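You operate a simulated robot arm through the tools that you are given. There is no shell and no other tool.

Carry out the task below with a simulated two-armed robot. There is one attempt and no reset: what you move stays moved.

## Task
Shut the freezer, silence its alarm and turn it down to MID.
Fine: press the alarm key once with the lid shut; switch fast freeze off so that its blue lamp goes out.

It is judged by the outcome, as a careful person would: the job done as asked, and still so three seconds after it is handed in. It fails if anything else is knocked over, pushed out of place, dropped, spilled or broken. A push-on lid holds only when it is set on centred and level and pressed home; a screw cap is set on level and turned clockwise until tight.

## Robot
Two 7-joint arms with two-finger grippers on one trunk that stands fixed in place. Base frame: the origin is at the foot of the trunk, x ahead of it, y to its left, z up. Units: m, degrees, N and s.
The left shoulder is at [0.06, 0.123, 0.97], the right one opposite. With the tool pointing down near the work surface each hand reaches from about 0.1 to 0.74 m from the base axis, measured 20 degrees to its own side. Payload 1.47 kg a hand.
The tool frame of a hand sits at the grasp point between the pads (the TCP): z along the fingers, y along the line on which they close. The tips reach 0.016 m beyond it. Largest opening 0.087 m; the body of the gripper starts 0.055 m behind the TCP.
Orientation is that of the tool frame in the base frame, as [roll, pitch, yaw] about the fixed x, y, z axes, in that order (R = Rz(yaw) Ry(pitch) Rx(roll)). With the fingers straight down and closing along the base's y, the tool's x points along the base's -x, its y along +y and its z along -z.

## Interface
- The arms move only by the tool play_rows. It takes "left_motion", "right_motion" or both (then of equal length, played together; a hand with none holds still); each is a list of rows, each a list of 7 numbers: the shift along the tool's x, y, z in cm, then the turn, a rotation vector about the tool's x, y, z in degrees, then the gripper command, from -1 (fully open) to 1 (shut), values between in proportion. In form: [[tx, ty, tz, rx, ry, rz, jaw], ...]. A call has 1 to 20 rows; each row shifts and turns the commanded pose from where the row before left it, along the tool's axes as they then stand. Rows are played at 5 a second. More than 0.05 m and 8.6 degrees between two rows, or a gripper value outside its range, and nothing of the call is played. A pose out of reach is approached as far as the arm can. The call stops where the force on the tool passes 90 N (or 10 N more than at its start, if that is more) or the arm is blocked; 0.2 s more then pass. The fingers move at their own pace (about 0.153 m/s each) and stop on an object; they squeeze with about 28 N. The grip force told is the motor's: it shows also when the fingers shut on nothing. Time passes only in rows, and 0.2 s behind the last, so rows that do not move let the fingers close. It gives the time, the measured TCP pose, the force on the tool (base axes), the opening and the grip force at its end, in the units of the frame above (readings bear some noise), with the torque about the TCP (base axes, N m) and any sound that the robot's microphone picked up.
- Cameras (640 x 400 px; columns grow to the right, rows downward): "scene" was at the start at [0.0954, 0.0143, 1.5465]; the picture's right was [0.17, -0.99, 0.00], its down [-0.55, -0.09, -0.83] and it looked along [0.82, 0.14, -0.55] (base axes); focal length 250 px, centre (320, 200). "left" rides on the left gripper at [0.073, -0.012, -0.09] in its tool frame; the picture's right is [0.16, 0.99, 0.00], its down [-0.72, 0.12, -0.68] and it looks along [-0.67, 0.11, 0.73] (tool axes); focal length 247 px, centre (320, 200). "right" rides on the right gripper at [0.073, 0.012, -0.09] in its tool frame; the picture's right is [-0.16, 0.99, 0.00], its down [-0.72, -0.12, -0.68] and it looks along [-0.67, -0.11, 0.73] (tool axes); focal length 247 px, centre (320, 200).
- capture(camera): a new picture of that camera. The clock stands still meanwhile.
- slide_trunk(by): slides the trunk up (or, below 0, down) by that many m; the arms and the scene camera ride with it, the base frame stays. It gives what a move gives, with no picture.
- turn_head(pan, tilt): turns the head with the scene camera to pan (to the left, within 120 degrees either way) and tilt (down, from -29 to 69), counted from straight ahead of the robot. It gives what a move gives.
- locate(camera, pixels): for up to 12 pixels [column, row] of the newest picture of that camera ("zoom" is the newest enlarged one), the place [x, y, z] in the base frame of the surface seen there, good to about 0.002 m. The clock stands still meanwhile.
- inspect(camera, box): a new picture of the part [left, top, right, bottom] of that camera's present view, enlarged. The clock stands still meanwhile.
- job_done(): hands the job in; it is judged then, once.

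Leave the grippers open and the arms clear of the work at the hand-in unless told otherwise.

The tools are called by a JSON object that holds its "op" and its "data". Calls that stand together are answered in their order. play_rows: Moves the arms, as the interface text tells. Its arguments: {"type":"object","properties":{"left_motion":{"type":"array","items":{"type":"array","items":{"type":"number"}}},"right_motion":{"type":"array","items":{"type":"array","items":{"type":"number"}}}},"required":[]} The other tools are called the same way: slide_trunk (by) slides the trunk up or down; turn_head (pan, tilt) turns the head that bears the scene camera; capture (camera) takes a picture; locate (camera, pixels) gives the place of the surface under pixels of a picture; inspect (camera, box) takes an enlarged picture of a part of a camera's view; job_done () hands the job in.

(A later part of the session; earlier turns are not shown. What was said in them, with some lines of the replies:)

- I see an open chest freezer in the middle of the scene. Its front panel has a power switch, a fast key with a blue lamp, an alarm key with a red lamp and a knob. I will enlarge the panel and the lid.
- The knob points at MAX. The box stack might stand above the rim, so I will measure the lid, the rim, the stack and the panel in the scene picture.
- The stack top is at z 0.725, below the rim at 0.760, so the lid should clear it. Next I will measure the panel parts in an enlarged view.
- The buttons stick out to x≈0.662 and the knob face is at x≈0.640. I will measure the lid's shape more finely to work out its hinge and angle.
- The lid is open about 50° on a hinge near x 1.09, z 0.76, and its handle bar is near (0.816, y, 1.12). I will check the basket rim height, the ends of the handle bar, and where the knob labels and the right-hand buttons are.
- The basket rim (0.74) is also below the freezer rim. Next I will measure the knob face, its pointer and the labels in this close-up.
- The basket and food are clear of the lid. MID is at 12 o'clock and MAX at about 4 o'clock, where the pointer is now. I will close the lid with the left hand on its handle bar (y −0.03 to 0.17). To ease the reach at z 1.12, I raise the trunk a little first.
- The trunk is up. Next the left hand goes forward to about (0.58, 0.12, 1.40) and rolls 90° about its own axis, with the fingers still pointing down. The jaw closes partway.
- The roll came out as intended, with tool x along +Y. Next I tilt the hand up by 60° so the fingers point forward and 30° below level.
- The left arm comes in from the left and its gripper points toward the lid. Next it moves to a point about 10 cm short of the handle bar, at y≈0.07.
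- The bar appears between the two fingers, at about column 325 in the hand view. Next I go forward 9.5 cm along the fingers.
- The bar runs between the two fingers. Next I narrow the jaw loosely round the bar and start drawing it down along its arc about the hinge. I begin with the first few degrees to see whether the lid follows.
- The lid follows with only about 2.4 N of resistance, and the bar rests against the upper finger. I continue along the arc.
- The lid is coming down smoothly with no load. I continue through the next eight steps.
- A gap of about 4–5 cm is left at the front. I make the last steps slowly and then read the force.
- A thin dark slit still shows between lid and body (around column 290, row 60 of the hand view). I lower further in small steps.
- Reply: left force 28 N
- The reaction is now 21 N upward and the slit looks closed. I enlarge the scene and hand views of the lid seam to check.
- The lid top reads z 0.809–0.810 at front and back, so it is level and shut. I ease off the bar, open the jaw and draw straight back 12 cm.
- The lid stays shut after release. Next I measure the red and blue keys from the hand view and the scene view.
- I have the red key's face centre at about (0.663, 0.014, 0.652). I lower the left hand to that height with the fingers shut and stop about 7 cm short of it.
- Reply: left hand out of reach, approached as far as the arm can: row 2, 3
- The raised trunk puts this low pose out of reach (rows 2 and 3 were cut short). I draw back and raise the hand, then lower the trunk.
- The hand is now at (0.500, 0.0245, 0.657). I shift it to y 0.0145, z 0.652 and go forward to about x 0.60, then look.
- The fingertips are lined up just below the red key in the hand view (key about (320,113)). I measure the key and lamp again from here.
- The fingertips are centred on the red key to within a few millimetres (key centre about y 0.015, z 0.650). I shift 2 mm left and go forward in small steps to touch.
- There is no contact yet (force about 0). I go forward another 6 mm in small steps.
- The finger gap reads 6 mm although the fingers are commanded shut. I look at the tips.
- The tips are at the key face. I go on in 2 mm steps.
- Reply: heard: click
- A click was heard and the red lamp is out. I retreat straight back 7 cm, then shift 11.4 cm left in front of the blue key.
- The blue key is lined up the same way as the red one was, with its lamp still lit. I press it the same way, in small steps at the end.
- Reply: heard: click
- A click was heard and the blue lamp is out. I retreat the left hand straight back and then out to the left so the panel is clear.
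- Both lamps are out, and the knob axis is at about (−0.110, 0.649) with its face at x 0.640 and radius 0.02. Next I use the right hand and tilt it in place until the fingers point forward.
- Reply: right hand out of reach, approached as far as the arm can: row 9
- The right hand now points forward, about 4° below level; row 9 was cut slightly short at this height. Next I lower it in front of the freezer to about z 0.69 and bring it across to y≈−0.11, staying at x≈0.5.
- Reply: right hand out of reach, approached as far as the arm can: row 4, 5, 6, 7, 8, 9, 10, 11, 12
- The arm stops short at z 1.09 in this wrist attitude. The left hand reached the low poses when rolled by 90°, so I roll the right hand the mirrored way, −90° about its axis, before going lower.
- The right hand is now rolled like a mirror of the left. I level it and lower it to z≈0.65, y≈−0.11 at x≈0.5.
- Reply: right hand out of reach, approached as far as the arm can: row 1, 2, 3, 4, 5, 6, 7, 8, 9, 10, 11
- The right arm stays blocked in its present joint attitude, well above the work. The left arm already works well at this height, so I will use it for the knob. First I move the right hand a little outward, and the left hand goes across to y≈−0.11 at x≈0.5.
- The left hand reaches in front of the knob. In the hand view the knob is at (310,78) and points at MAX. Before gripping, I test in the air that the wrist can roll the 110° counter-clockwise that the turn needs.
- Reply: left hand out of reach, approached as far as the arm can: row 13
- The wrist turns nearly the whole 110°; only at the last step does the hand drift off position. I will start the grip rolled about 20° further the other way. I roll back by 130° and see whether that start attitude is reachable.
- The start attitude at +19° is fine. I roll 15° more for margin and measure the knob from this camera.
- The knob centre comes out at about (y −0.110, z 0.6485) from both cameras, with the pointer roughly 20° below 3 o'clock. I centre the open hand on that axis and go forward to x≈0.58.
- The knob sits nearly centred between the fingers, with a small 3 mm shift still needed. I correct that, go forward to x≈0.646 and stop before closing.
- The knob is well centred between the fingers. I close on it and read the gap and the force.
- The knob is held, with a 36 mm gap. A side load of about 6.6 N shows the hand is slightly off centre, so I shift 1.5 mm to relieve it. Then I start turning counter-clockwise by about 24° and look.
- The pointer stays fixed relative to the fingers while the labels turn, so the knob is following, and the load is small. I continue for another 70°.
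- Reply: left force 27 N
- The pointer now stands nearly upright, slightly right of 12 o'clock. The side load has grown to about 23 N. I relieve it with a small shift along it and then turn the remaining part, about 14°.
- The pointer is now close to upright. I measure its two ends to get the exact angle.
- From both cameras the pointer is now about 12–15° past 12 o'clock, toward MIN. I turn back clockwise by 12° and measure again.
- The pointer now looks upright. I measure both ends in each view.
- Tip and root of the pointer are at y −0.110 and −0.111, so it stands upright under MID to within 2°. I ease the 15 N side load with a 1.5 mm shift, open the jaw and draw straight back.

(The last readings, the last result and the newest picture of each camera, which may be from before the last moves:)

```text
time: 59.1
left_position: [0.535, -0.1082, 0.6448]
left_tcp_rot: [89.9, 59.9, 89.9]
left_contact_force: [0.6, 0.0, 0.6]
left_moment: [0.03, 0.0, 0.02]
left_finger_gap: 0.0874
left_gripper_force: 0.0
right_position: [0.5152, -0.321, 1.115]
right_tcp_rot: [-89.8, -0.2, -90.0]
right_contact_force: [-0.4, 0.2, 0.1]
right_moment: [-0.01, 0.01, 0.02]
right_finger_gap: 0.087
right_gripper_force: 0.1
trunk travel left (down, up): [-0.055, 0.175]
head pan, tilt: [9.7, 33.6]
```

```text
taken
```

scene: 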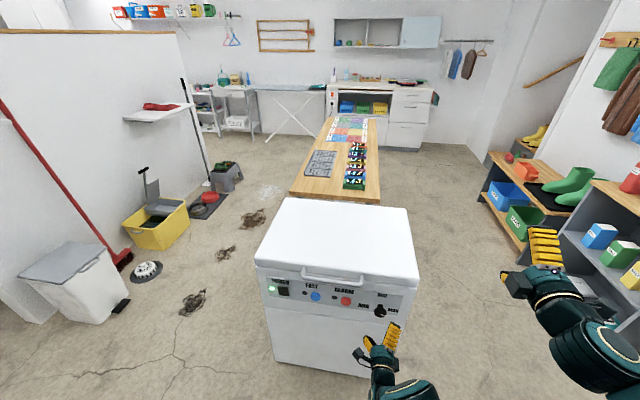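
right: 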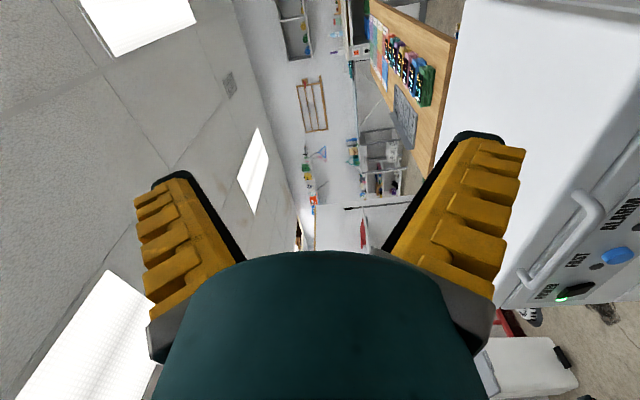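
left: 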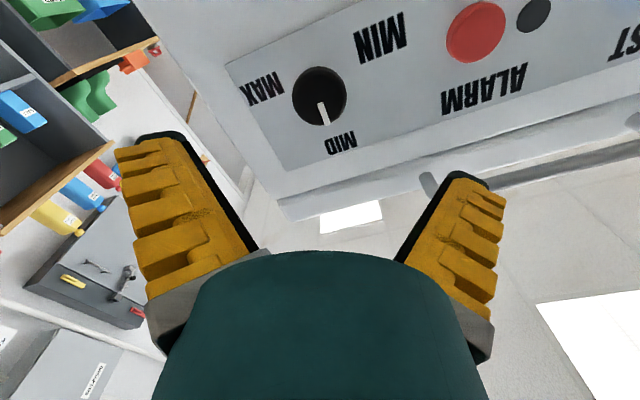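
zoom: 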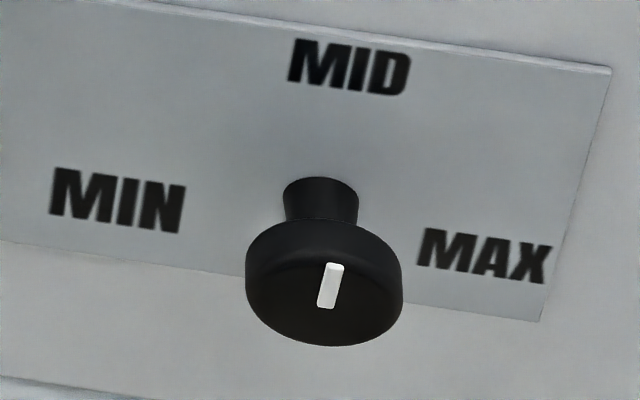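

The knob is released and the pointer looks upright toward MID. I measure it again, with both hands clear of it.

{"op": "locate", "data": {"camera": "zoom", "pixels": [[336, 266], [333, 276], [330, 288], [326, 304], [348, 68], [250, 280], [400, 290]]}}

{"op": "inspect", "data": {"camera": "left", "box": [230, 40, 410, 170]}}

{"op": "locate", "data": {"camera": "left", "pixels": [[320, 104], [323, 113], [326, 122], [341, 144], [265, 88], [380, 37]]}}

```text
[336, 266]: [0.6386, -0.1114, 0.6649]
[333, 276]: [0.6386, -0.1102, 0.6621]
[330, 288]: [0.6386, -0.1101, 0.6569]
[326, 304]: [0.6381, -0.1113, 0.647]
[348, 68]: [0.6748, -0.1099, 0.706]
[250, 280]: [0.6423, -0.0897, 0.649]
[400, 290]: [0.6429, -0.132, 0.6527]
```

```text
3.08 times, centred on (320, 105) of left
```

zoom: 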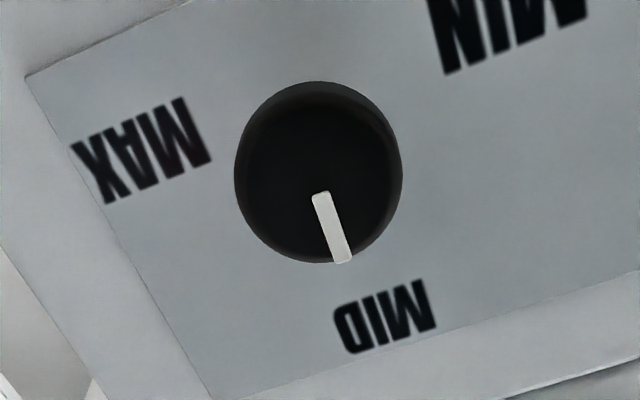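

```text
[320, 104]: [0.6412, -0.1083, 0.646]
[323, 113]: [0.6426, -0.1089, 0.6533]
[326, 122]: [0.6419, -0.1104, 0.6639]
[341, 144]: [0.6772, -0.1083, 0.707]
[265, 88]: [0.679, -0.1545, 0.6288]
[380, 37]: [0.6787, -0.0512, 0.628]
```

The pointer is upright within about 2° of MID in both views. Next the left hand moves back and out to the left, clear of the freezer.

{"op": "play_rows", "data": {"left_motion": [[0, 0, -3, 0, 0, 0, -1], [2.15, 3.72, 0, 0, 0, 0, -1], [2.15, 3.72, 0, 0, 0, 0, -1], [2.15, 3.72, 0, 0, 0, 0, -1], [2.15, 3.72, 0, 0, 0, 0, -1], [2.15, 3.72, 0, 0, 0, 0, -1], [2.15, 3.72, 0, 0, 0, 0, -1], [2.15, 3.72, 0, 0, 0, 0, -1], [2.15, 3.72, 0, 0, 0, 0, -1], [2.15, 3.72, 0, 0, 0, 0, -1], [2.15, 3.72, 0, 0, 0, 0, -1]]}}

{"op": "capture", "data": {"camera": "scene"}}

{"op": "inspect", "data": {"camera": "scene", "box": [250, 255, 420, 361]}}

```text
time: 61.5
left_position: [0.5069, 0.2599, 0.621]
left_tcp_rot: [89.0, 58.6, 90.3]
left_contact_force: [-1.1, 0.3, 0.2]
left_moment: [-0.01, 0.02, -0.01]
left_finger_gap: 0.087
left_gripper_force: 0.0
left hand out of reach, approached as far as the arm can: row 10, 11
right_position: [0.5141, -0.321, 1.1143]
right_tcp_rot: [-89.8, -0.2, -90.0]
right_contact_force: [-0.2, -0.1, 0.2]
right_moment: [0.01, -0.01, 0.02]
right_finger_gap: 0.087
right_gripper_force: 0.0
trunk travel left (down, up): [-0.055, 0.175]
head pan, tilt: [9.7, 33.6]
```

```text
taken
```

scene: 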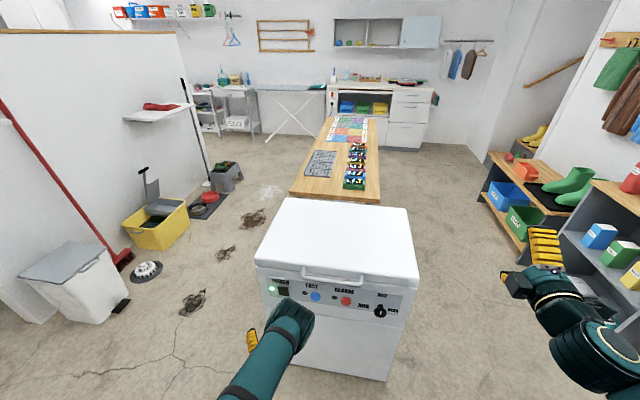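

```text
3.76 times, centred on (335, 308) of scene
```

zoom: 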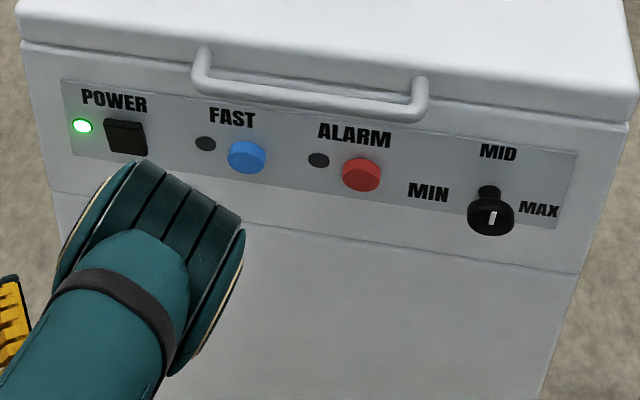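

Power is still green, the FAST and ALARM lamps are both dark, the knob points to MID and the lid is shut. I roll the left hand back to its easy attitude and draw it further from the freezer.

{"op": "play_rows", "data": {"left_motion": [[0, 0, -1, 0, 0, 7.5, -1], [0, 0, -1, 0, 0, 7.5, -1], [0, 0, -1, 0, 0, 7.5, -1], [0, 0, -1, 0, 0, 7.5, -1], [0, 0, -1, 0, 0, 7.5, -1], [0, 0, -1, 0, 0, 7.5, -1], [0, 0, -1, 0, 0, 7.5, -1], [0, 0, -1, 0, 0, 6, -1], [3, 0, 0, 0, 0, 0, -1], [3, 0, 0, 0, 0, 0, -1], [3, 0, 0, 0, 0, 0, -1], [3, 0, 0, 0, 0, 0, -1]]}}

{"op": "capture", "data": {"camera": "scene"}}

{"op": "inspect", "data": {"camera": "scene", "box": [250, 185, 430, 390]}}

{"op": "locate", "data": {"camera": "scene", "pixels": [[290, 210], [400, 220], [270, 260], [410, 272], [340, 240]]}}

```text
time: 64.1
left_position: [0.4491, 0.3772, 0.6196]
left_tcp_rot: [90.1, 1.4, 90.0]
left_contact_force: [0.1, 0.1, -0.1]
left_moment: [-0.01, 0.0, -0.02]
left_finger_gap: 0.087
left_gripper_force: 0.1
left hand out of reach, approached as far as the arm can: row 7, 8, 10
right_position: [0.5146, -0.3209, 1.1152]
right_tcp_rot: [-89.8, -0.3, -89.9]
right_contact_force: [0.2, -0.1, 0.6]
right_moment: [0.03, 0.03, 0.01]
right_finger_gap: 0.0869
right_gripper_force: 0.1
trunk travel left (down, up): [-0.055, 0.175]
head pan, tilt: [9.7, 33.6]
```

```text
taken
```

scene: 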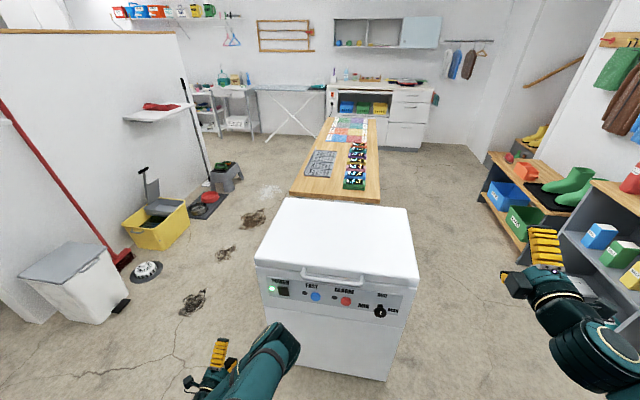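

```text
1.95 times, centred on (340, 288) of scene
```

zoom: 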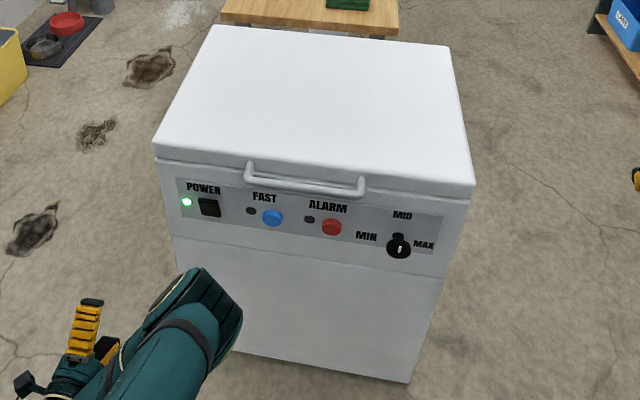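

```text
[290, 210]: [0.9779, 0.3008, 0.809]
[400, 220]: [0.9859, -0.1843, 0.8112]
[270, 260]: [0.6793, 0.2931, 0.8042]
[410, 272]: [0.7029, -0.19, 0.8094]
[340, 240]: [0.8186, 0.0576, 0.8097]
```

The lid is level and shut at z≈0.81, and power is still on. The FAST and ALARM lamps are dark and the knob is at MID. Nothing else has moved, both grippers are open and the arms are clear, so I hand the job in.

{"op": "job_done", "data": {}}

```text
The job is handed in.
```

The freezer is shut, its alarm is silenced and the dial is at MID.

- **Lid:** I drew it down by the handle. It stayed level and shut after I let go.
- **Alarm:** I pressed the key once with the lid shut. It clicked and the red lamp went out.
- **Fast freeze:** I pressed the key once. It clicked and the blue lamp went out.
- **Dial:** I turned it back from MAX, going a little past MID and then back. The pointer is within about 2° of MID in both camera views.

The power lamp is still green and I saw nothing else moved. At hand-in both grippers were open and the arms clear of the freezer. I did the whole job with the left hand, because the right arm could not reach down to the panel.
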